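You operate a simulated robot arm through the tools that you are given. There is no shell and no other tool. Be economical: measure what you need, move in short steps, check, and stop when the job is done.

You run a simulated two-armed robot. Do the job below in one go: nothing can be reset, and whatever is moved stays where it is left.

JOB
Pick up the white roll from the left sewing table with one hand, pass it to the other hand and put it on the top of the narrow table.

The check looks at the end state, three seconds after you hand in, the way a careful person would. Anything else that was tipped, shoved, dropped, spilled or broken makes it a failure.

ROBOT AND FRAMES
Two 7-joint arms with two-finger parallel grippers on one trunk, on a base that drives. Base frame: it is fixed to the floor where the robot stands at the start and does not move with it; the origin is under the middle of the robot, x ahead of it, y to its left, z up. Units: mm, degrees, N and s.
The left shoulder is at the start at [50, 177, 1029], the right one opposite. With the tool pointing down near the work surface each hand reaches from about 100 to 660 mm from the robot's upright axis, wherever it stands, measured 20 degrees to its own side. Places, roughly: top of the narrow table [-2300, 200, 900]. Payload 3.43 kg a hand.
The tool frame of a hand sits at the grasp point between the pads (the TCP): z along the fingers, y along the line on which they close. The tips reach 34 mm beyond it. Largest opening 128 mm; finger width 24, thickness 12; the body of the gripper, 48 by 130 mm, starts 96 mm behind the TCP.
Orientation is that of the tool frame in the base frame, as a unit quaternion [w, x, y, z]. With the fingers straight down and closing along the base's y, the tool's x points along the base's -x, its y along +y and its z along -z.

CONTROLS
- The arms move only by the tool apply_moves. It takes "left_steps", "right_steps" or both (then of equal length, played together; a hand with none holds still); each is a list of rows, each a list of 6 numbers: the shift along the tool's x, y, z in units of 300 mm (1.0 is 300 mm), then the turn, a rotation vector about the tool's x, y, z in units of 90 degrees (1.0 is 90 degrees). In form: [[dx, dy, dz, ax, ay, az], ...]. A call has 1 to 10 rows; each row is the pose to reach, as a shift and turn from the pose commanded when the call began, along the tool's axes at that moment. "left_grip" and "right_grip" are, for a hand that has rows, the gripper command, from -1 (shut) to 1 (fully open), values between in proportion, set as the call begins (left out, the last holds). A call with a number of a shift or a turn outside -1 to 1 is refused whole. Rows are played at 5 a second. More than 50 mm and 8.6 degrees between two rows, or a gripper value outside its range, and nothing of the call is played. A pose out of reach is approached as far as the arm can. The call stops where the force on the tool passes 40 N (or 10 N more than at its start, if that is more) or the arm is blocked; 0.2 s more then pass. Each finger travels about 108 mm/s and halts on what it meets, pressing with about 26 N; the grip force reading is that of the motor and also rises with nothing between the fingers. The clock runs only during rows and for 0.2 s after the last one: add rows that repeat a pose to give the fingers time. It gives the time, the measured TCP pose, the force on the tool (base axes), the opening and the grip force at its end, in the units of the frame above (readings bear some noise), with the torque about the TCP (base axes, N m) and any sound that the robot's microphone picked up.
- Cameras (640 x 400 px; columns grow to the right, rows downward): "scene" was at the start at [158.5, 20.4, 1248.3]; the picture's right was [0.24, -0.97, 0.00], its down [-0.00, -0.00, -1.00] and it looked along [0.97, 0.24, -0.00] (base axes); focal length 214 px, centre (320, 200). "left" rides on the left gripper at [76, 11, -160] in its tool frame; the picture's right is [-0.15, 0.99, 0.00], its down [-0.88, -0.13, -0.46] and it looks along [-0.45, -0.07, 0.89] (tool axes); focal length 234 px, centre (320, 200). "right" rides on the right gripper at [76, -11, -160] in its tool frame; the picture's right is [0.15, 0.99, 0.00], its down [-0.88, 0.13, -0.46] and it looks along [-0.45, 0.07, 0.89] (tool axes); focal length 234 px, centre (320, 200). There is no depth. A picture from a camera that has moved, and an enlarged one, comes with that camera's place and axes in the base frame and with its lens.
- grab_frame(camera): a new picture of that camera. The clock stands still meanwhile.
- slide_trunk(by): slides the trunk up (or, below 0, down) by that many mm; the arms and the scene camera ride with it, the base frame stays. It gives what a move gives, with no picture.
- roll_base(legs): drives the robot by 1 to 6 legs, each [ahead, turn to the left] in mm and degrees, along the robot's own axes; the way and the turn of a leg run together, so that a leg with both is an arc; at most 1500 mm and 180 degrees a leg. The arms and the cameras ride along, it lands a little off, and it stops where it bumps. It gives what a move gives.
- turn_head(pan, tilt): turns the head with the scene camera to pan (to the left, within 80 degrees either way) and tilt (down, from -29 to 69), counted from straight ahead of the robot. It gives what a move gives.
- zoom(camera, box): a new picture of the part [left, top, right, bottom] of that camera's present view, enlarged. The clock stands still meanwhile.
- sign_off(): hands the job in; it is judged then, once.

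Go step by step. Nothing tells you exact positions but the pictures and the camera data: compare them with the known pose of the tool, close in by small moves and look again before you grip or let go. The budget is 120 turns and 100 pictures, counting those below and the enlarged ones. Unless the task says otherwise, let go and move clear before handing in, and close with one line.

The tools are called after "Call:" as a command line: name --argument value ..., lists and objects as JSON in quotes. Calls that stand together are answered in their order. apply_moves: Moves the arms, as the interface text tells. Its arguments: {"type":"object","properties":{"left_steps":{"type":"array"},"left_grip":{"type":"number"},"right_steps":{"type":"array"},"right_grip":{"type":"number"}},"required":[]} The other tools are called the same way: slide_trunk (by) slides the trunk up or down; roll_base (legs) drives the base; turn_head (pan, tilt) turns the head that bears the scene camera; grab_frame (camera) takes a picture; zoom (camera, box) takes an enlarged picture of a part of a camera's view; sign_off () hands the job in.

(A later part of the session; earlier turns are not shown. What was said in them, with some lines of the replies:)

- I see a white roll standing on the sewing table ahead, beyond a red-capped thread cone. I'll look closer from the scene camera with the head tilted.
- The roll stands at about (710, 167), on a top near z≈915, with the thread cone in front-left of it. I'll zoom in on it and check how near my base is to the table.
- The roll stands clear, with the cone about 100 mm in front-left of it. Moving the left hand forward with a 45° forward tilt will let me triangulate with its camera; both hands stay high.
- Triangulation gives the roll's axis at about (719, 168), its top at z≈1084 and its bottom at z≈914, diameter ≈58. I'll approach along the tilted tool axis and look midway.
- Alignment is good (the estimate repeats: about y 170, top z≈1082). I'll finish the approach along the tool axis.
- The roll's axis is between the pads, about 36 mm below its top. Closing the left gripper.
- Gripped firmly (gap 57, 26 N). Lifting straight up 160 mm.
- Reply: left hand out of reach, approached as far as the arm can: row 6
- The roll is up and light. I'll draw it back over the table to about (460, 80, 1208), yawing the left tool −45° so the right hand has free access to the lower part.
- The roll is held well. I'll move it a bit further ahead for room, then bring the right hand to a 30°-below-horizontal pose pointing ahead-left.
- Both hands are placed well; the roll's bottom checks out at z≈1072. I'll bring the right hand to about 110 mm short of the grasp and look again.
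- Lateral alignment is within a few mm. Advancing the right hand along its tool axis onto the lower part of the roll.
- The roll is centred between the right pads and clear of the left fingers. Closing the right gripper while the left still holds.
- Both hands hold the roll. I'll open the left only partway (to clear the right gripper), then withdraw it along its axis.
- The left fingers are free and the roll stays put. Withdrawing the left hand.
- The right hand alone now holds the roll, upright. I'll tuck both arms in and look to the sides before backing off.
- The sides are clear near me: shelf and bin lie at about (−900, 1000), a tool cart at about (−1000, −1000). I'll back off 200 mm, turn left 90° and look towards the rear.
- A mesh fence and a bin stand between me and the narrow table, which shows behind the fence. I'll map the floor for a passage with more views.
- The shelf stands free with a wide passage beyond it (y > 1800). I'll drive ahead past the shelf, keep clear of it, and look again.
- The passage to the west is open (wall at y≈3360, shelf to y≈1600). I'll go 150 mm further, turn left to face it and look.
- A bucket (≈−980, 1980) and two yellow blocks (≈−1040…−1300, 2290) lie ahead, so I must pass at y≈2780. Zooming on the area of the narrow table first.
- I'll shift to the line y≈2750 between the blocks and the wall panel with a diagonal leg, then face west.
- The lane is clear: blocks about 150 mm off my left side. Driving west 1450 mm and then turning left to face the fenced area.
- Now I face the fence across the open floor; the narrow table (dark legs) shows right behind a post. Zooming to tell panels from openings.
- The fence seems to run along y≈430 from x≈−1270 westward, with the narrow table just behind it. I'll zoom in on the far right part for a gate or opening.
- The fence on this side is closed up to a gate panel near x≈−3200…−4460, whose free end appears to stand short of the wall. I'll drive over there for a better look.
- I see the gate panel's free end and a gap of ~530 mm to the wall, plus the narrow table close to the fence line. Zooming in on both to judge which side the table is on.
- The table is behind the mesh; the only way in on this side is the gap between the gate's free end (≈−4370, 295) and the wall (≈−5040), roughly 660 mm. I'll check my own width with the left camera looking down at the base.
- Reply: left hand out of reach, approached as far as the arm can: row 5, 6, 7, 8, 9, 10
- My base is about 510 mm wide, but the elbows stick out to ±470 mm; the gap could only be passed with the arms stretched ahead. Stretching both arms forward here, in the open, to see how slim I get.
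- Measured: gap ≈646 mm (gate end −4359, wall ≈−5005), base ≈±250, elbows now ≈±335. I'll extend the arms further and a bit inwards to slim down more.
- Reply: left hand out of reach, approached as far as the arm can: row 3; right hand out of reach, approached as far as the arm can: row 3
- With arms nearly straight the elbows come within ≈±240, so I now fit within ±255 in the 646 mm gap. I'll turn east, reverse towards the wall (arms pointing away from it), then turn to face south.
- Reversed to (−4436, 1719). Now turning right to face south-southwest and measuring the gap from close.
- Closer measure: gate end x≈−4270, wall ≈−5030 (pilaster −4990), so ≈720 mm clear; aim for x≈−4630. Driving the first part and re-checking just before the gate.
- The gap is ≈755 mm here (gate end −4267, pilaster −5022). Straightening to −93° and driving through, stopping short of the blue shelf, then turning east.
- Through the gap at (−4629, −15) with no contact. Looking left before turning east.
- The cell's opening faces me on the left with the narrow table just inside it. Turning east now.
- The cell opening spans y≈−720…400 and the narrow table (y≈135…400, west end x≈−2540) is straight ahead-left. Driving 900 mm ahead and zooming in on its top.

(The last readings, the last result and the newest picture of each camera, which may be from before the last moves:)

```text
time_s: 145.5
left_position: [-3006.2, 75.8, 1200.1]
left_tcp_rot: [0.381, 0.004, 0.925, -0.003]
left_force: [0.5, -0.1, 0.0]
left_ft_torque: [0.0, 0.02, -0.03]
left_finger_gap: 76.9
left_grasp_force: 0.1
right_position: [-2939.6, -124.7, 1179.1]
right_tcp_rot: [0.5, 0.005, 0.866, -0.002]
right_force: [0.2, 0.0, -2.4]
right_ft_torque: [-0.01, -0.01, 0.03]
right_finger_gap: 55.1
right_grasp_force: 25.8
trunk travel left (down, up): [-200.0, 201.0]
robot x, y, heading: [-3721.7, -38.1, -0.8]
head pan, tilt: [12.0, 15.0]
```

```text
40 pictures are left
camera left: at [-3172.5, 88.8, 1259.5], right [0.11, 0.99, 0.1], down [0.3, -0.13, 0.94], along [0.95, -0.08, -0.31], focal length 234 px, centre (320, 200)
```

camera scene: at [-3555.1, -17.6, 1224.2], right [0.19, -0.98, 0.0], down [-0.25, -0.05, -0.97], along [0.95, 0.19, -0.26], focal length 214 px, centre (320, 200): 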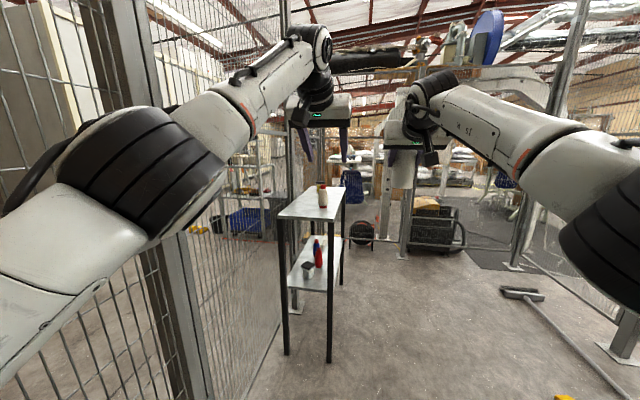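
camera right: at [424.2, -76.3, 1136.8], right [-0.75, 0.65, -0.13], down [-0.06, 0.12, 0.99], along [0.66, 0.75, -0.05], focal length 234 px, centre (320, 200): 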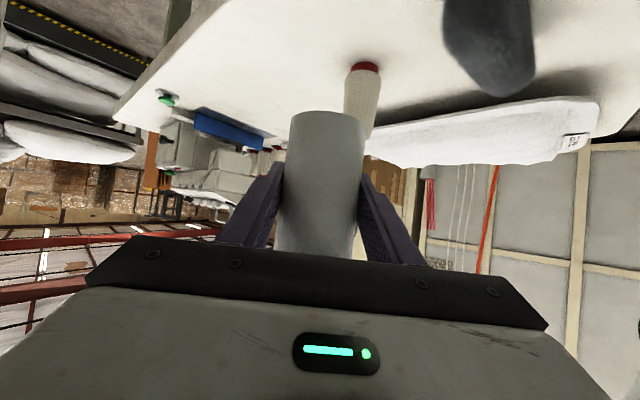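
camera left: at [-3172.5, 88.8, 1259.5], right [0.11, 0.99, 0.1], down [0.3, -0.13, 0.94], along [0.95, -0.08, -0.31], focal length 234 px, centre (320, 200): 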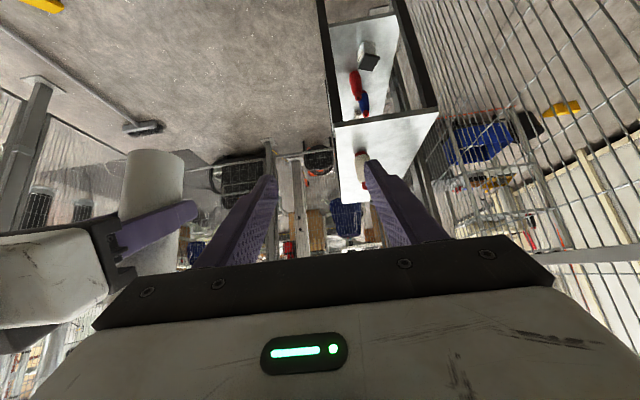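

The table's west part is free (one bottle at ≈(−2468, 189)); I'll place the roll near (−2585, 228) standing south of the table, facing north. Driving into the cell first.

Call:
roll_base --legs '[[0, -17.2], [1110, 0]]'

Call:
apply_moves --left_steps '[[0.1, 0, -0.1, 0, 0, 0], [0.2, 0, -0.2, 0, 0, 0], [0.3, 0, -0.3, 0, 0, 0], [0.4, 0, -0.4, 0, 0, 0], [0.5, 0, -0.5, 0, 0, 0], [0.6, 0, -0.6, 0, 0, 0]]' --right_steps '[[0.07, 0, -0.121, 0, 0, 0], [0.14, 0, -0.242, 0, 0, 0], [0.21, 0, -0.364, 0, 0, 0], [0.28, 0, -0.485, 0, 0, 0], [0.35, 0, -0.606, 0, 0, 0], [0.4, 0, -0.693, 0, 0, 0]]'

Call:
turn_head --pan 60 --tilt 25

Call:
grab_frame --camera "scene"

```text
time_s: 152.0
left_position: [-1975.7, -456.8, 1199.3]
left_tcp_rot: [0.377, 0.138, 0.914, -0.057]
left_force: [-0.2, 0.2, 0.1]
left_ft_torque: [0.03, -0.02, -0.01]
left_finger_gap: 77.0
left_grasp_force: 0.2
right_position: [-1969.5, -667.4, 1177.9]
right_tcp_rot: [0.494, 0.13, 0.856, -0.074]
right_force: [-0.8, 0.3, -2.9]
right_ft_torque: [0.0, 0.01, 0.0]
right_finger_gap: 54.8
right_grasp_force: 25.8
trunk travel left (down, up): [-200.0, 201.0]
robot x, y, heading: [-2690.2, -358.1, -17.0]
head pan, tilt: [12.0, 15.0]
```

```text
time_s: 153.4
left_position: [-2221.1, -381.0, 1198.7]
left_tcp_rot: [0.377, 0.137, 0.914, -0.057]
left_force: [0.7, -0.1, 0.0]
left_ft_torque: [0.03, 0.04, -0.01]
left_finger_gap: 76.8
left_grasp_force: 0.1
right_position: [-2200.7, -597.1, 1179.2]
right_tcp_rot: [0.495, 0.13, 0.856, -0.074]
right_force: [0.3, 0.0, -4.0]
right_ft_torque: [0.02, 0.04, -0.01]
right_finger_gap: 54.9
right_grasp_force: 25.8
trunk travel left (down, up): [-200.0, 201.0]
robot x, y, heading: [-2686.6, -359.5, -17.3]
head pan, tilt: [12.0, 15.0]
```

```text
time_s: 154.6
left_position: [-2218.9, -381.6, 1198.5]
left_tcp_rot: [0.377, 0.138, 0.914, -0.058]
left_force: [0.1, -0.1, 0.3]
left_ft_torque: [-0.03, 0.02, 0.01]
left_finger_gap: 76.7
left_grasp_force: 0.0
right_position: [-2199.8, -597.4, 1178.1]
right_tcp_rot: [0.495, 0.13, 0.856, -0.074]
right_force: [-0.8, -0.5, -3.1]
right_ft_torque: [-0.01, -0.01, -0.03]
right_finger_gap: 55.0
right_grasp_force: 25.5
trunk travel left (down, up): [-200.0, 201.0]
robot x, y, heading: [-2689.1, -356.0, -17.5]
head pan, tilt: [60.0, 25.0]
```

```text
39 pictures are left
camera scene: at [-2554.7, -318.3, 1208.0], right [0.68, -0.74, 0.0], down [-0.31, -0.29, -0.91], along [0.67, 0.61, -0.42], focal length 214 px, centre (320, 200)
```

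scene: 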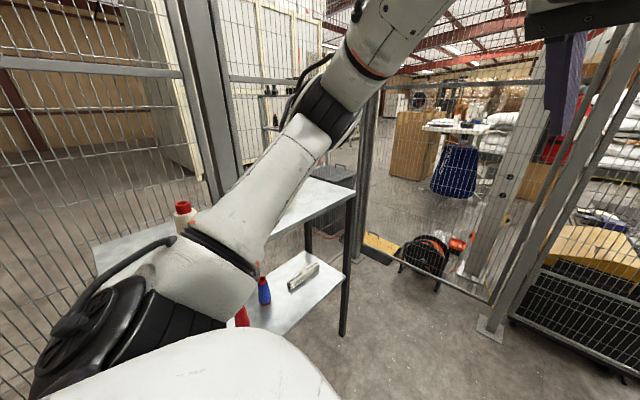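

Arms retracted (roll at 539 mm ahead, 1178 high, well over the bottle's top). Turning left to face north to the table.

Call:
roll_base --legs '[[0, 107]]'

Call:
turn_head --pan 0 --tilt 35

Call:
grab_frame --camera "scene"

Call:
grab_frame --camera "right"

Call:
grab_frame --camera "left"

```text
time_s: 159.5
left_position: [-2803.6, 99.8, 1198.3]
left_tcp_rot: [0.272, -0.651, 0.656, 0.268]
left_force: [0.1, 0.0, 0.0]
left_ft_torque: [-0.02, 0.01, -0.02]
left_finger_gap: 76.9
left_grasp_force: 0.1
right_position: [-2602.6, 181.0, 1178.1]
right_tcp_rot: [0.356, -0.608, 0.616, 0.352]
right_force: [-0.2, 0.6, -2.3]
right_ft_torque: [-0.01, 0.0, 0.06]
right_finger_gap: 55.3
right_grasp_force: 25.4
trunk travel left (down, up): [-200.0, 201.0]
robot x, y, heading: [-2691.5, -360.0, 89.3]
head pan, tilt: [60.0, 25.0]
```

```text
time_s: 160.8
left_position: [-2802.9, 99.3, 1198.4]
left_tcp_rot: [0.271, -0.65, 0.657, 0.268]
left_force: [0.5, 0.3, 0.3]
left_ft_torque: [0.0, -0.01, 0.0]
left_finger_gap: 76.6
left_grasp_force: 0.1
right_position: [-2603.4, 179.5, 1178.9]
right_tcp_rot: [0.355, -0.609, 0.616, 0.352]
right_force: [-0.5, 0.3, -3.0]
right_ft_torque: [0.0, -0.02, 0.01]
right_finger_gap: 54.8
right_grasp_force: 26.1
trunk travel left (down, up): [-200.0, 201.0]
robot x, y, heading: [-2689.4, -360.7, 89.5]
head pan, tilt: [0.0, 35.0]
```

```text
38 pictures are left
camera scene: at [-2687.7, -201.5, 1192.3], right [1.0, -0.01, 0.0], down [-0.01, -0.57, -0.82], along [0.01, 0.82, -0.57], focal length 214 px, centre (320, 200)
```

scene: 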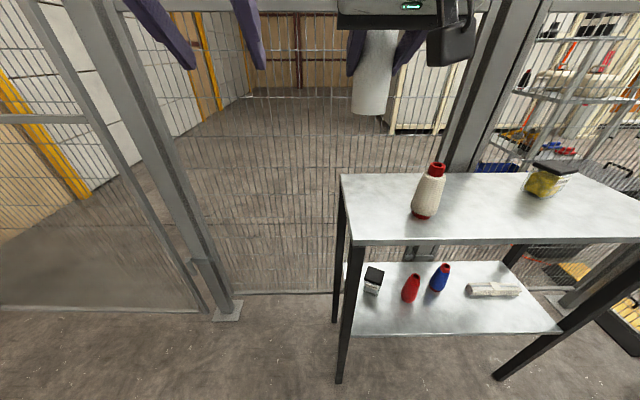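

```text
37 pictures are left
camera right: at [-2594.2, 3.8, 1194.0], right [-0.99, -0.06, -0.13], down [-0.13, 0.05, 0.99], along [-0.06, 1.0, -0.06], focal length 234 px, centre (320, 200)
```

right: 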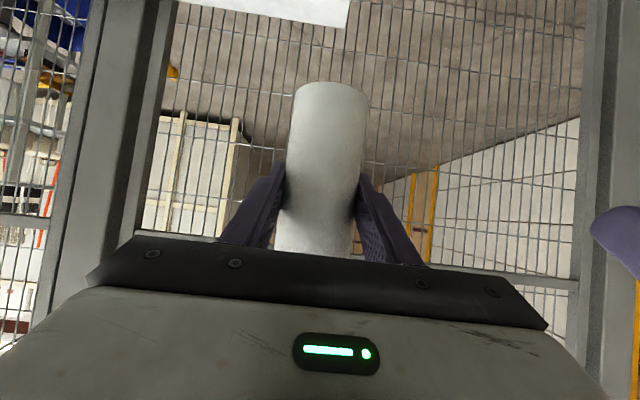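

```text
36 pictures are left
camera left: at [-2816.6, -67.9, 1257.6], right [-0.99, 0.11, 0.1], down [0.13, 0.3, 0.94], along [0.08, 0.95, -0.31], focal length 234 px, centre (320, 200)
```

left: 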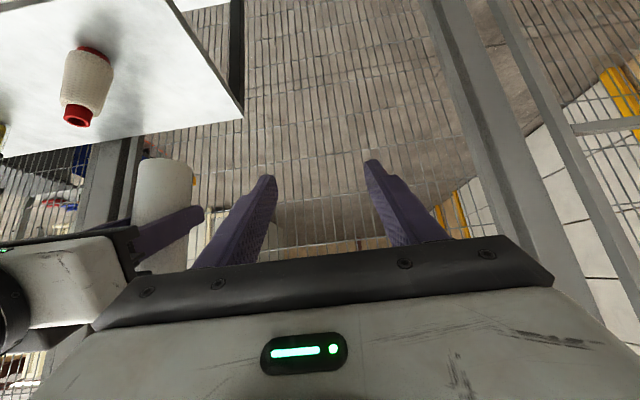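

I see the cone on the table at ≈(−2462, 160) and the top at z≈895, x from −2625. I'll aim for (−2572, 240), yawing the hand 30° to the right so its body stays away from the cone, and go down to a hover.

Call:
apply_moves --right_steps '[[0.049, -0.021, 0.074, 0.058, 0, 0.033], [0.097, -0.041, 0.149, 0.116, 0, 0.067], [0.146, -0.062, 0.223, 0.173, 0, 0.1], [0.194, -0.082, 0.298, 0.231, 0, 0.134], [0.243, -0.103, 0.372, 0.289, 0, 0.167]]'

Call:
grab_frame --camera "right"

Call:
turn_head --pan -15 --tilt 30

Call:
grab_frame --camera "scene"

Call:
grab_frame --camera "left"

```text
time_s: 162.0
left_position: [-2803.4, 99.4, 1198.4]
left_tcp_rot: [0.271, -0.651, 0.656, 0.269]
left_force: [-0.2, -0.3, 0.4]
left_ft_torque: [0.02, -0.01, 0.01]
left_finger_gap: 76.6
left_grasp_force: 0.2
right_position: [-2571.9, 239.1, 1061.1]
right_tcp_rot: [0.434, -0.429, 0.753, 0.247]
right_force: [-0.5, 0.5, -3.7]
right_ft_torque: [-0.03, -0.01, 0.04]
right_finger_gap: 55.2
right_grasp_force: 25.9
trunk travel left (down, up): [-200.0, 201.0]
robot x, y, heading: [-2692.8, -359.1, 89.5]
head pan, tilt: [0.0, 35.0]
```

```text
35 pictures are left
camera right: at [-2653.4, 81.5, 1075.2], right [-0.89, 0.44, -0.13], down [-0.09, 0.11, 0.99], along [0.45, 0.89, -0.06], focal length 234 px, centre (320, 200)
```

right: 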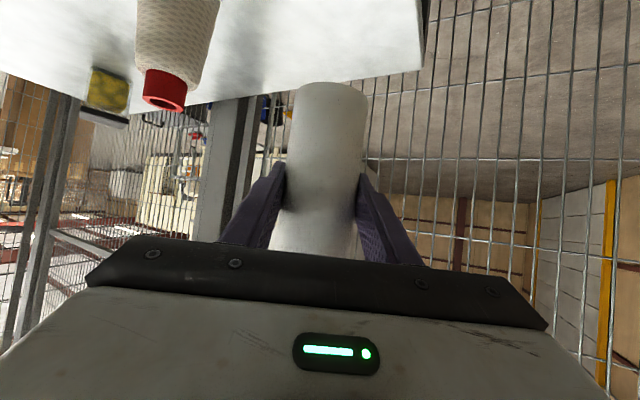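

```text
time_s: 162.8
left_position: [-2802.2, 99.5, 1198.3]
left_tcp_rot: [0.272, -0.65, 0.656, 0.269]
left_force: [-0.5, -0.5, -0.1]
left_ft_torque: [-0.02, 0.04, -0.02]
left_finger_gap: 77.0
left_grasp_force: 0.0
right_position: [-2572.1, 239.3, 1060.5]
right_tcp_rot: [0.433, -0.43, 0.753, 0.248]
right_force: [0.0, 0.4, -2.5]
right_ft_torque: [0.01, 0.02, -0.04]
right_finger_gap: 54.8
right_grasp_force: 25.8
trunk travel left (down, up): [-200.0, 201.0]
robot x, y, heading: [-2690.6, -354.5, 89.2]
head pan, tilt: [-15.0, 30.0]
```

```text
34 pictures are left
camera scene: at [-2664.3, -202.5, 1200.0], right [0.96, -0.27, 0.0], down [-0.13, -0.48, -0.87], along [0.23, 0.83, -0.5], focal length 214 px, centre (320, 200)
```

scene: 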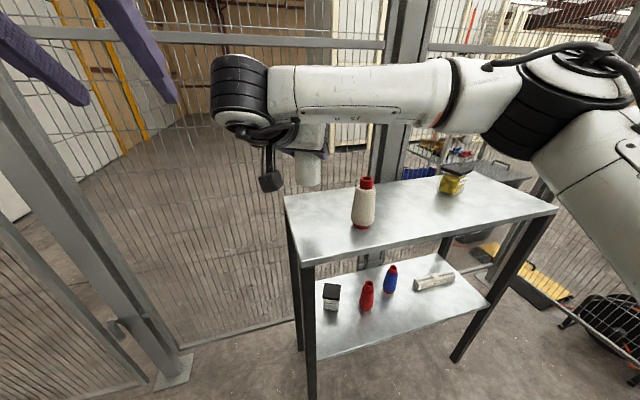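

```text
33 pictures are left
camera left: at [-2816.6, -67.9, 1257.6], right [-0.99, 0.11, 0.1], down [0.13, 0.3, 0.94], along [0.08, 0.95, -0.31], focal length 234 px, centre (320, 200)
```

left: 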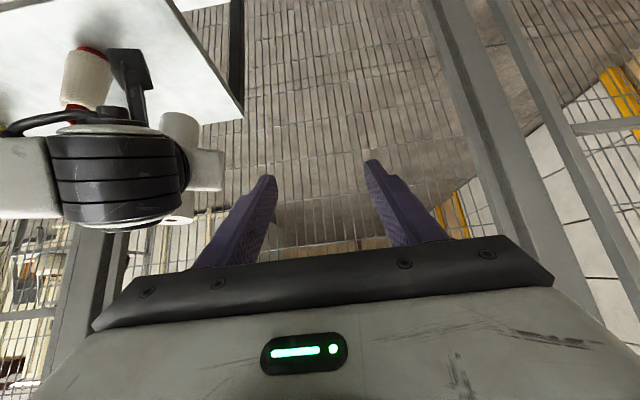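

The roll hovers over the free west part of the table, well away from the cone. Lowering to about 20 mm above the top.

Call:
apply_moves --right_steps '[[0.07, -0.015, 0.05, 0, 0, 0], [0.14, -0.015, 0.1, 0, 0, 0], [0.21, -0.015, 0.146, 0, 0, 0], [0.26, -0.015, 0.182, 0, 0, 0]]'

Call:
grab_frame --camera "right"

Call:
zoom --camera "scene" --box '[200, 100, 440, 260]'

```text
time_s: 163.8
left_position: [-2802.8, 98.7, 1197.5]
left_tcp_rot: [0.271, -0.65, 0.657, 0.268]
left_force: [0.5, 0.4, 0.2]
left_ft_torque: [0.03, 0.01, 0.01]
left_finger_gap: 76.8
left_grasp_force: 0.2
right_position: [-2564.0, 243.6, 966.6]
right_tcp_rot: [0.433, -0.43, 0.752, 0.248]
right_force: [0.8, -0.2, -2.9]
right_ft_torque: [0.03, -0.02, -0.01]
right_finger_gap: 54.7
right_grasp_force: 26.0
trunk travel left (down, up): [-200.0, 201.0]
robot x, y, heading: [-2693.0, -358.8, 89.4]
head pan, tilt: [-15.0, 30.0]
```

```text
32 pictures are left
camera right: at [-2645.1, 86.5, 980.8], right [-0.89, 0.44, -0.13], down [-0.09, 0.11, 0.99], along [0.45, 0.89, -0.06], focal length 234 px, centre (320, 200)
```

right: 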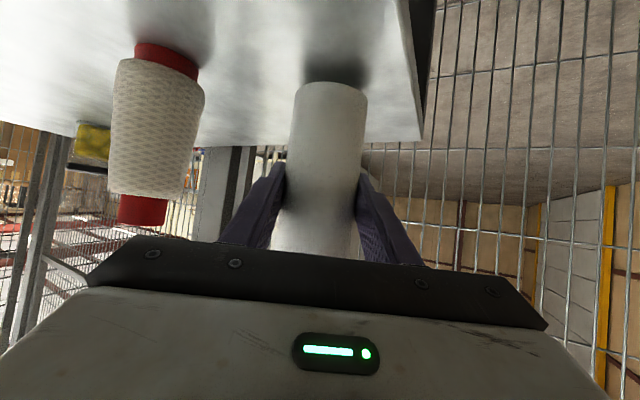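

```text
2.50 times, centred on (320, 180) of scene
camera zoom: at [-2664.2, -202.3, 1200.0], right [0.96, -0.27, 0.0], down [-0.14, -0.48, -0.87], along [0.23, 0.83, -0.5], focal length 536 px, centre (320, 250)
```

zoom: 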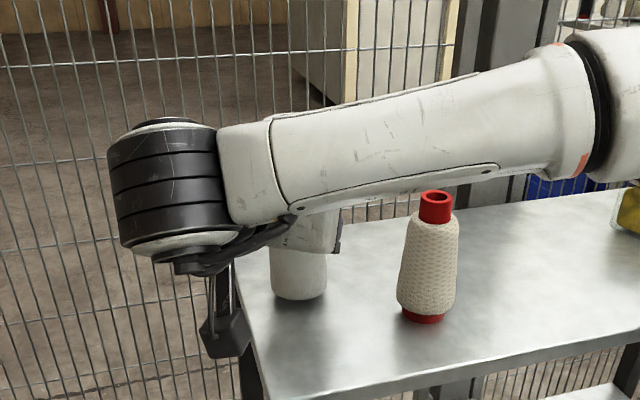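

About 20 mm of air remains. Lowering slowly while watching the force.

Call:
apply_moves --right_steps '[[0.0115, 0, 0.0067, 0, 0, 0], [0.0231, 0, 0.0133, 0, 0, 0], [0.0346, 0, 0.02, 0, 0, 0]]'

Call:
zoom --camera "right" --box '[240, 20, 440, 145]'

```text
time_s: 164.6
left_position: [-2804.6, 98.8, 1199.6]
left_tcp_rot: [0.271, -0.651, 0.657, 0.268]
left_force: [1.1, -0.1, 0.3]
left_ft_torque: [-0.02, 0.01, -0.01]
left_finger_gap: 77.0
left_grasp_force: 0.0
right_position: [-2564.9, 244.6, 953.8]
right_tcp_rot: [0.433, -0.429, 0.752, 0.249]
right_force: [-0.2, 0.0, -2.2]
right_ft_torque: [0.04, -0.02, 0.01]
right_finger_gap: 55.0
right_grasp_force: 26.4
trunk travel left (down, up): [-200.0, 201.0]
robot x, y, heading: [-2689.1, -357.5, 89.3]
head pan, tilt: [-15.0, 30.0]
```

```text
3.20 times, centred on (340, 82) of right
camera zoom: at [-2645.0, 87.2, 969.1], right [-0.89, 0.44, -0.12], down [-0.09, 0.1, 0.99], along [0.45, 0.89, -0.05], focal length 749 px, centre (256, 576)
```

zoom: 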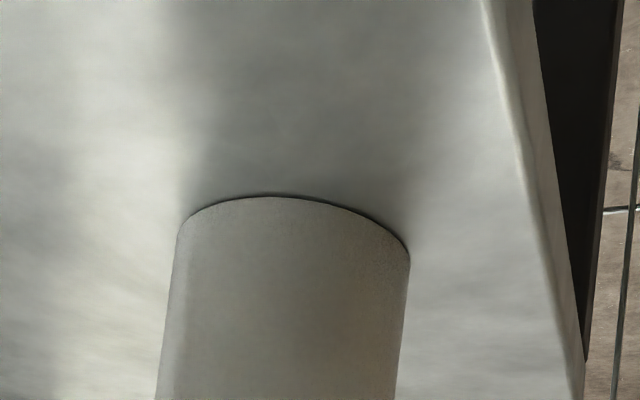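

A few millimetres left. Continuing down in 2 mm steps.

Call:
apply_moves --right_steps '[[0.0058, 0, 0.0033, 0, 0, 0], [0.0115, 0, 0.0067, 0, 0, 0], [0.0173, 0, 0.01, 0, 0, 0]]'

Call:
zoom --camera "right" --box '[240, 20, 440, 145]'

```text
time_s: 165.3
left_position: [-2804.6, 96.9, 1200.1]
left_tcp_rot: [0.272, -0.651, 0.656, 0.269]
left_force: [0.1, 0.9, 0.1]
left_ft_torque: [0.03, -0.01, 0.03]
left_finger_gap: 76.8
left_grasp_force: 0.1
right_position: [-2564.2, 244.5, 951.4]
right_tcp_rot: [0.435, -0.428, 0.752, 0.25]
right_force: [-1.2, 0.3, 13.9]
right_ft_torque: [-0.01, -0.29, -0.05]
right_finger_gap: 54.8
right_grasp_force: 25.5
trunk travel left (down, up): [-200.0, 201.0]
robot x, y, heading: [-2687.6, -360.6, 89.6]
head pan, tilt: [-15.0, 30.0]
```

```text
3.20 times, centred on (340, 82) of right
camera zoom: at [-2644.9, 86.8, 964.6], right [-0.89, 0.44, -0.12], down [-0.09, 0.1, 0.99], along [0.45, 0.89, -0.05], focal length 749 px, centre (256, 576)
```

zoom: 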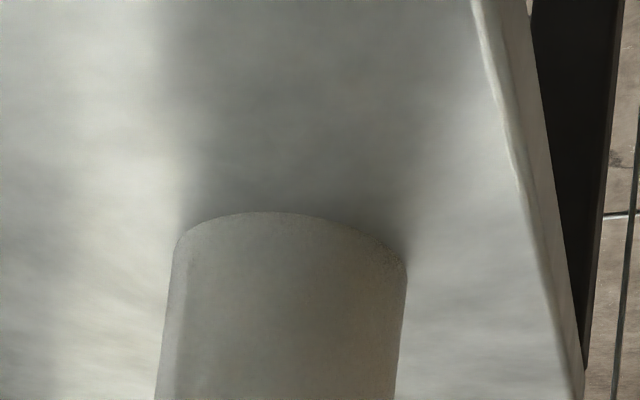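

Contact made (+14 N). Easing up 2–3 mm, then opening partway.

Call:
apply_moves --right_steps '[[-0.0075, 0, -0.0043, 0, 0, 0], [-0.0075, 0, -0.0043, 0, 0, 0]]'

Call:
apply_moves --right_steps '[[0, 0, 0, 0, 0, 0], [0, 0, 0, 0, 0, 0], [0, 0, 0, 0, 0, 0]]' --right_grip 0.35

Call:
grab_frame --camera "right"

Call:
zoom --camera "scene" --box '[200, 100, 440, 260]'

```text
time_s: 165.9
left_position: [-2804.9, 98.6, 1199.4]
left_tcp_rot: [0.273, -0.65, 0.657, 0.268]
left_force: [-0.2, -0.5, -0.9]
left_ft_torque: [0.0, 0.04, 0.01]
left_finger_gap: 76.9
left_grasp_force: 0.1
right_position: [-2564.2, 244.7, 950.5]
right_tcp_rot: [0.434, -0.429, 0.752, 0.249]
right_force: [-1.4, 3.6, 9.0]
right_ft_torque: [0.49, -0.14, 0.1]
right_finger_gap: 55.0
right_grasp_force: 26.2
trunk travel left (down, up): [-200.0, 201.0]
robot x, y, heading: [-2689.6, -356.5, 89.3]
head pan, tilt: [-15.0, 30.0]
```

```text
time_s: 166.8
left_position: [-2803.9, 99.4, 1198.1]
left_tcp_rot: [0.271, -0.651, 0.656, 0.269]
left_force: [0.2, 0.2, 0.2]
left_ft_torque: [0.0, 0.0, 0.0]
left_finger_gap: 77.1
left_grasp_force: 0.1
right_position: [-2564.1, 245.7, 949.9]
right_tcp_rot: [0.434, -0.429, 0.753, 0.248]
right_force: [0.3, -0.4, 0.2]
right_ft_torque: [0.0, 0.02, 0.0]
right_finger_gap: 86.2
right_grasp_force: 0.0
trunk travel left (down, up): [-200.0, 201.0]
robot x, y, heading: [-2689.8, -361.0, 89.3]
head pan, tilt: [-15.0, 30.0]
```

```text
28 pictures are left
camera right: at [-2644.5, 87.1, 964.8], right [-0.89, 0.44, -0.13], down [-0.09, 0.11, 0.99], along [0.45, 0.89, -0.06], focal length 234 px, centre (320, 200)
```

right: 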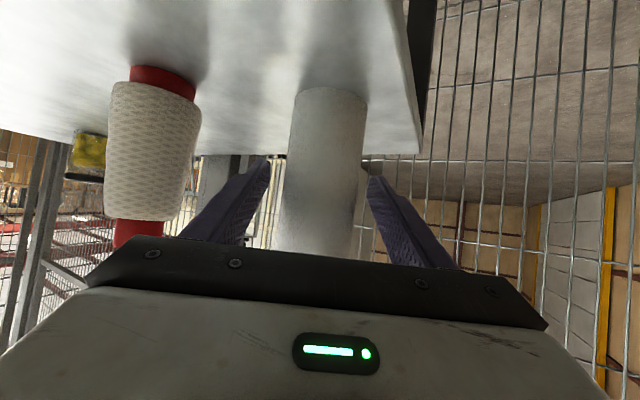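

```text
2.50 times, centred on (320, 180) of scene
camera zoom: at [-2664.3, -202.8, 1200.1], right [0.96, -0.27, 0.0], down [-0.13, -0.48, -0.87], along [0.23, 0.83, -0.5], focal length 536 px, centre (320, 250)
```

zoom: 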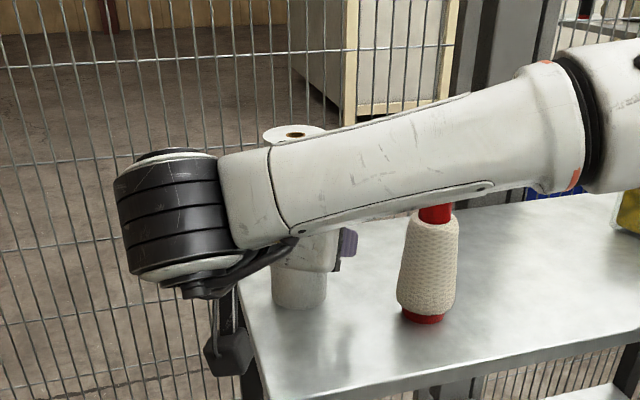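

Released: the roll stands upright between the open fingers. Withdrawing the hand straight back along its axis.

Call:
apply_moves --right_steps '[[0, 0, -0.06, 0, 0, 0], [0, 0, -0.15, 0, 0, 0], [0, 0, -0.27, 0, 0, 0], [0, 0, -0.4, 0, 0, 0], [0, 0, -0.53, 0, 0, 0]]'

Call:
grab_frame --camera "right"

Call:
grab_frame --camera "scene"

```text
time_s: 167.9
left_position: [-2803.9, 99.4, 1199.0]
left_tcp_rot: [0.271, -0.651, 0.656, 0.269]
left_force: [0.2, 0.6, -0.5]
left_ft_torque: [-0.01, -0.02, -0.04]
left_finger_gap: 76.7
left_grasp_force: 0.0
right_position: [-2633.1, 127.2, 1031.2]
right_tcp_rot: [0.434, -0.429, 0.752, 0.248]
right_force: [0.2, -0.5, -0.6]
right_ft_torque: [0.04, 0.05, 0.01]
right_finger_gap: 86.4
right_grasp_force: 0.1
trunk travel left (down, up): [-200.0, 201.0]
robot x, y, heading: [-2689.7, -358.2, 89.4]
head pan, tilt: [-15.0, 30.0]
```

```text
26 pictures are left
camera right: at [-2713.9, -31.2, 1045.1], right [-0.89, 0.44, -0.13], down [-0.09, 0.11, 0.99], along [0.45, 0.89, -0.05], focal length 234 px, centre (320, 200)
```

right: 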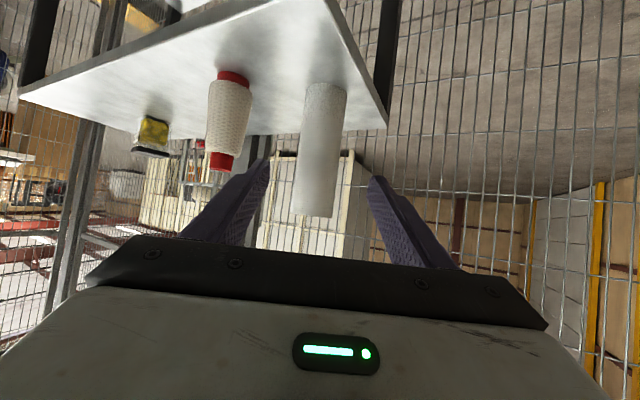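

```text
25 pictures are left
camera scene: at [-2664.5, -203.0, 1200.2], right [0.96, -0.27, 0.0], down [-0.13, -0.48, -0.87], along [0.23, 0.83, -0.5], focal length 214 px, centre (320, 200)
```

scene: 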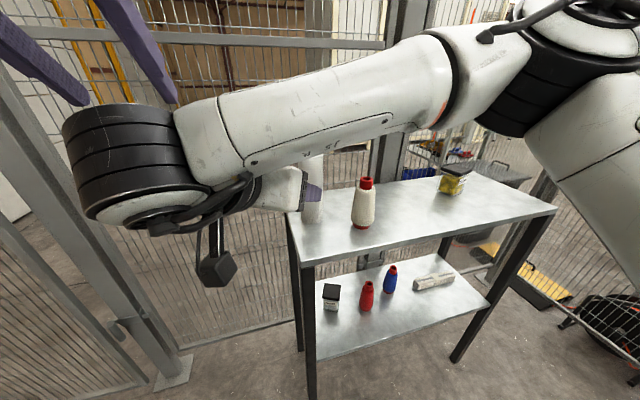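

The roll stands freely on the table top beside the untouched cone and jar. Moving the hand further up and back for a clear final look.

Call:
apply_moves --right_steps '[[-0.05, -0.018, -0.091, 0, 0, 0], [-0.1, -0.037, -0.182, 0, 0, 0], [-0.15, -0.055, -0.273, 0, 0, 0]]'

Call:
grab_frame --camera "scene"

Call:
grab_frame --camera "right"

```text
time_s: 168.8
left_position: [-2803.7, 98.7, 1197.7]
left_tcp_rot: [0.272, -0.65, 0.656, 0.269]
left_force: [0.0, -0.8, 0.8]
left_ft_torque: [0.01, -0.01, 0.01]
left_finger_gap: 76.7
left_grasp_force: 0.1
right_position: [-2643.1, 75.0, 1111.6]
right_tcp_rot: [0.434, -0.428, 0.753, 0.248]
right_force: [0.5, 0.4, -0.2]
right_ft_torque: [0.0, 0.02, 0.01]
right_finger_gap: 86.3
right_grasp_force: 0.1
trunk travel left (down, up): [-200.0, 201.0]
robot x, y, heading: [-2690.8, -360.7, 89.3]
head pan, tilt: [-15.0, 30.0]
```

```text
24 pictures are left
camera scene: at [-2664.4, -203.1, 1200.2], right [0.96, -0.27, 0.0], down [-0.13, -0.48, -0.87], along [0.23, 0.83, -0.5], focal length 214 px, centre (320, 200)
```

scene: 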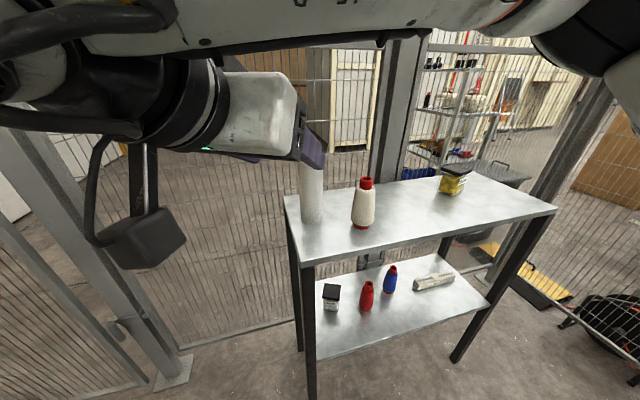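

```text
23 pictures are left
camera right: at [-2724.5, -82.3, 1125.7], right [-0.89, 0.44, -0.13], down [-0.09, 0.11, 0.99], along [0.45, 0.89, -0.06], focal length 234 px, centre (320, 200)
```

right: 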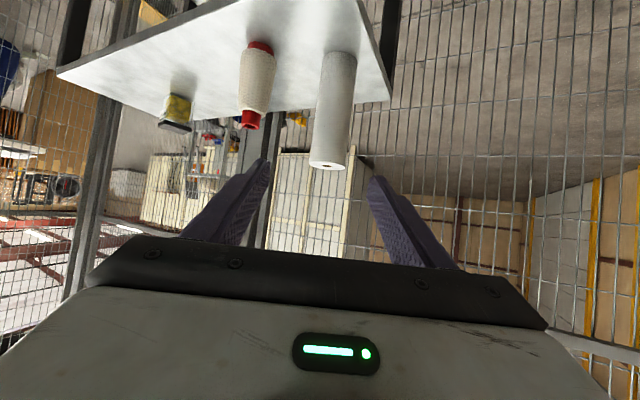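

The roll stands upright on the narrow table, both hands are clear of it, and I see nothing else disturbed. Handing in.

Call:
sign_off

```text
The job is handed in.
```

The white roll was picked up with the left hand, passed to the right hand and placed upright on top of the narrow table.
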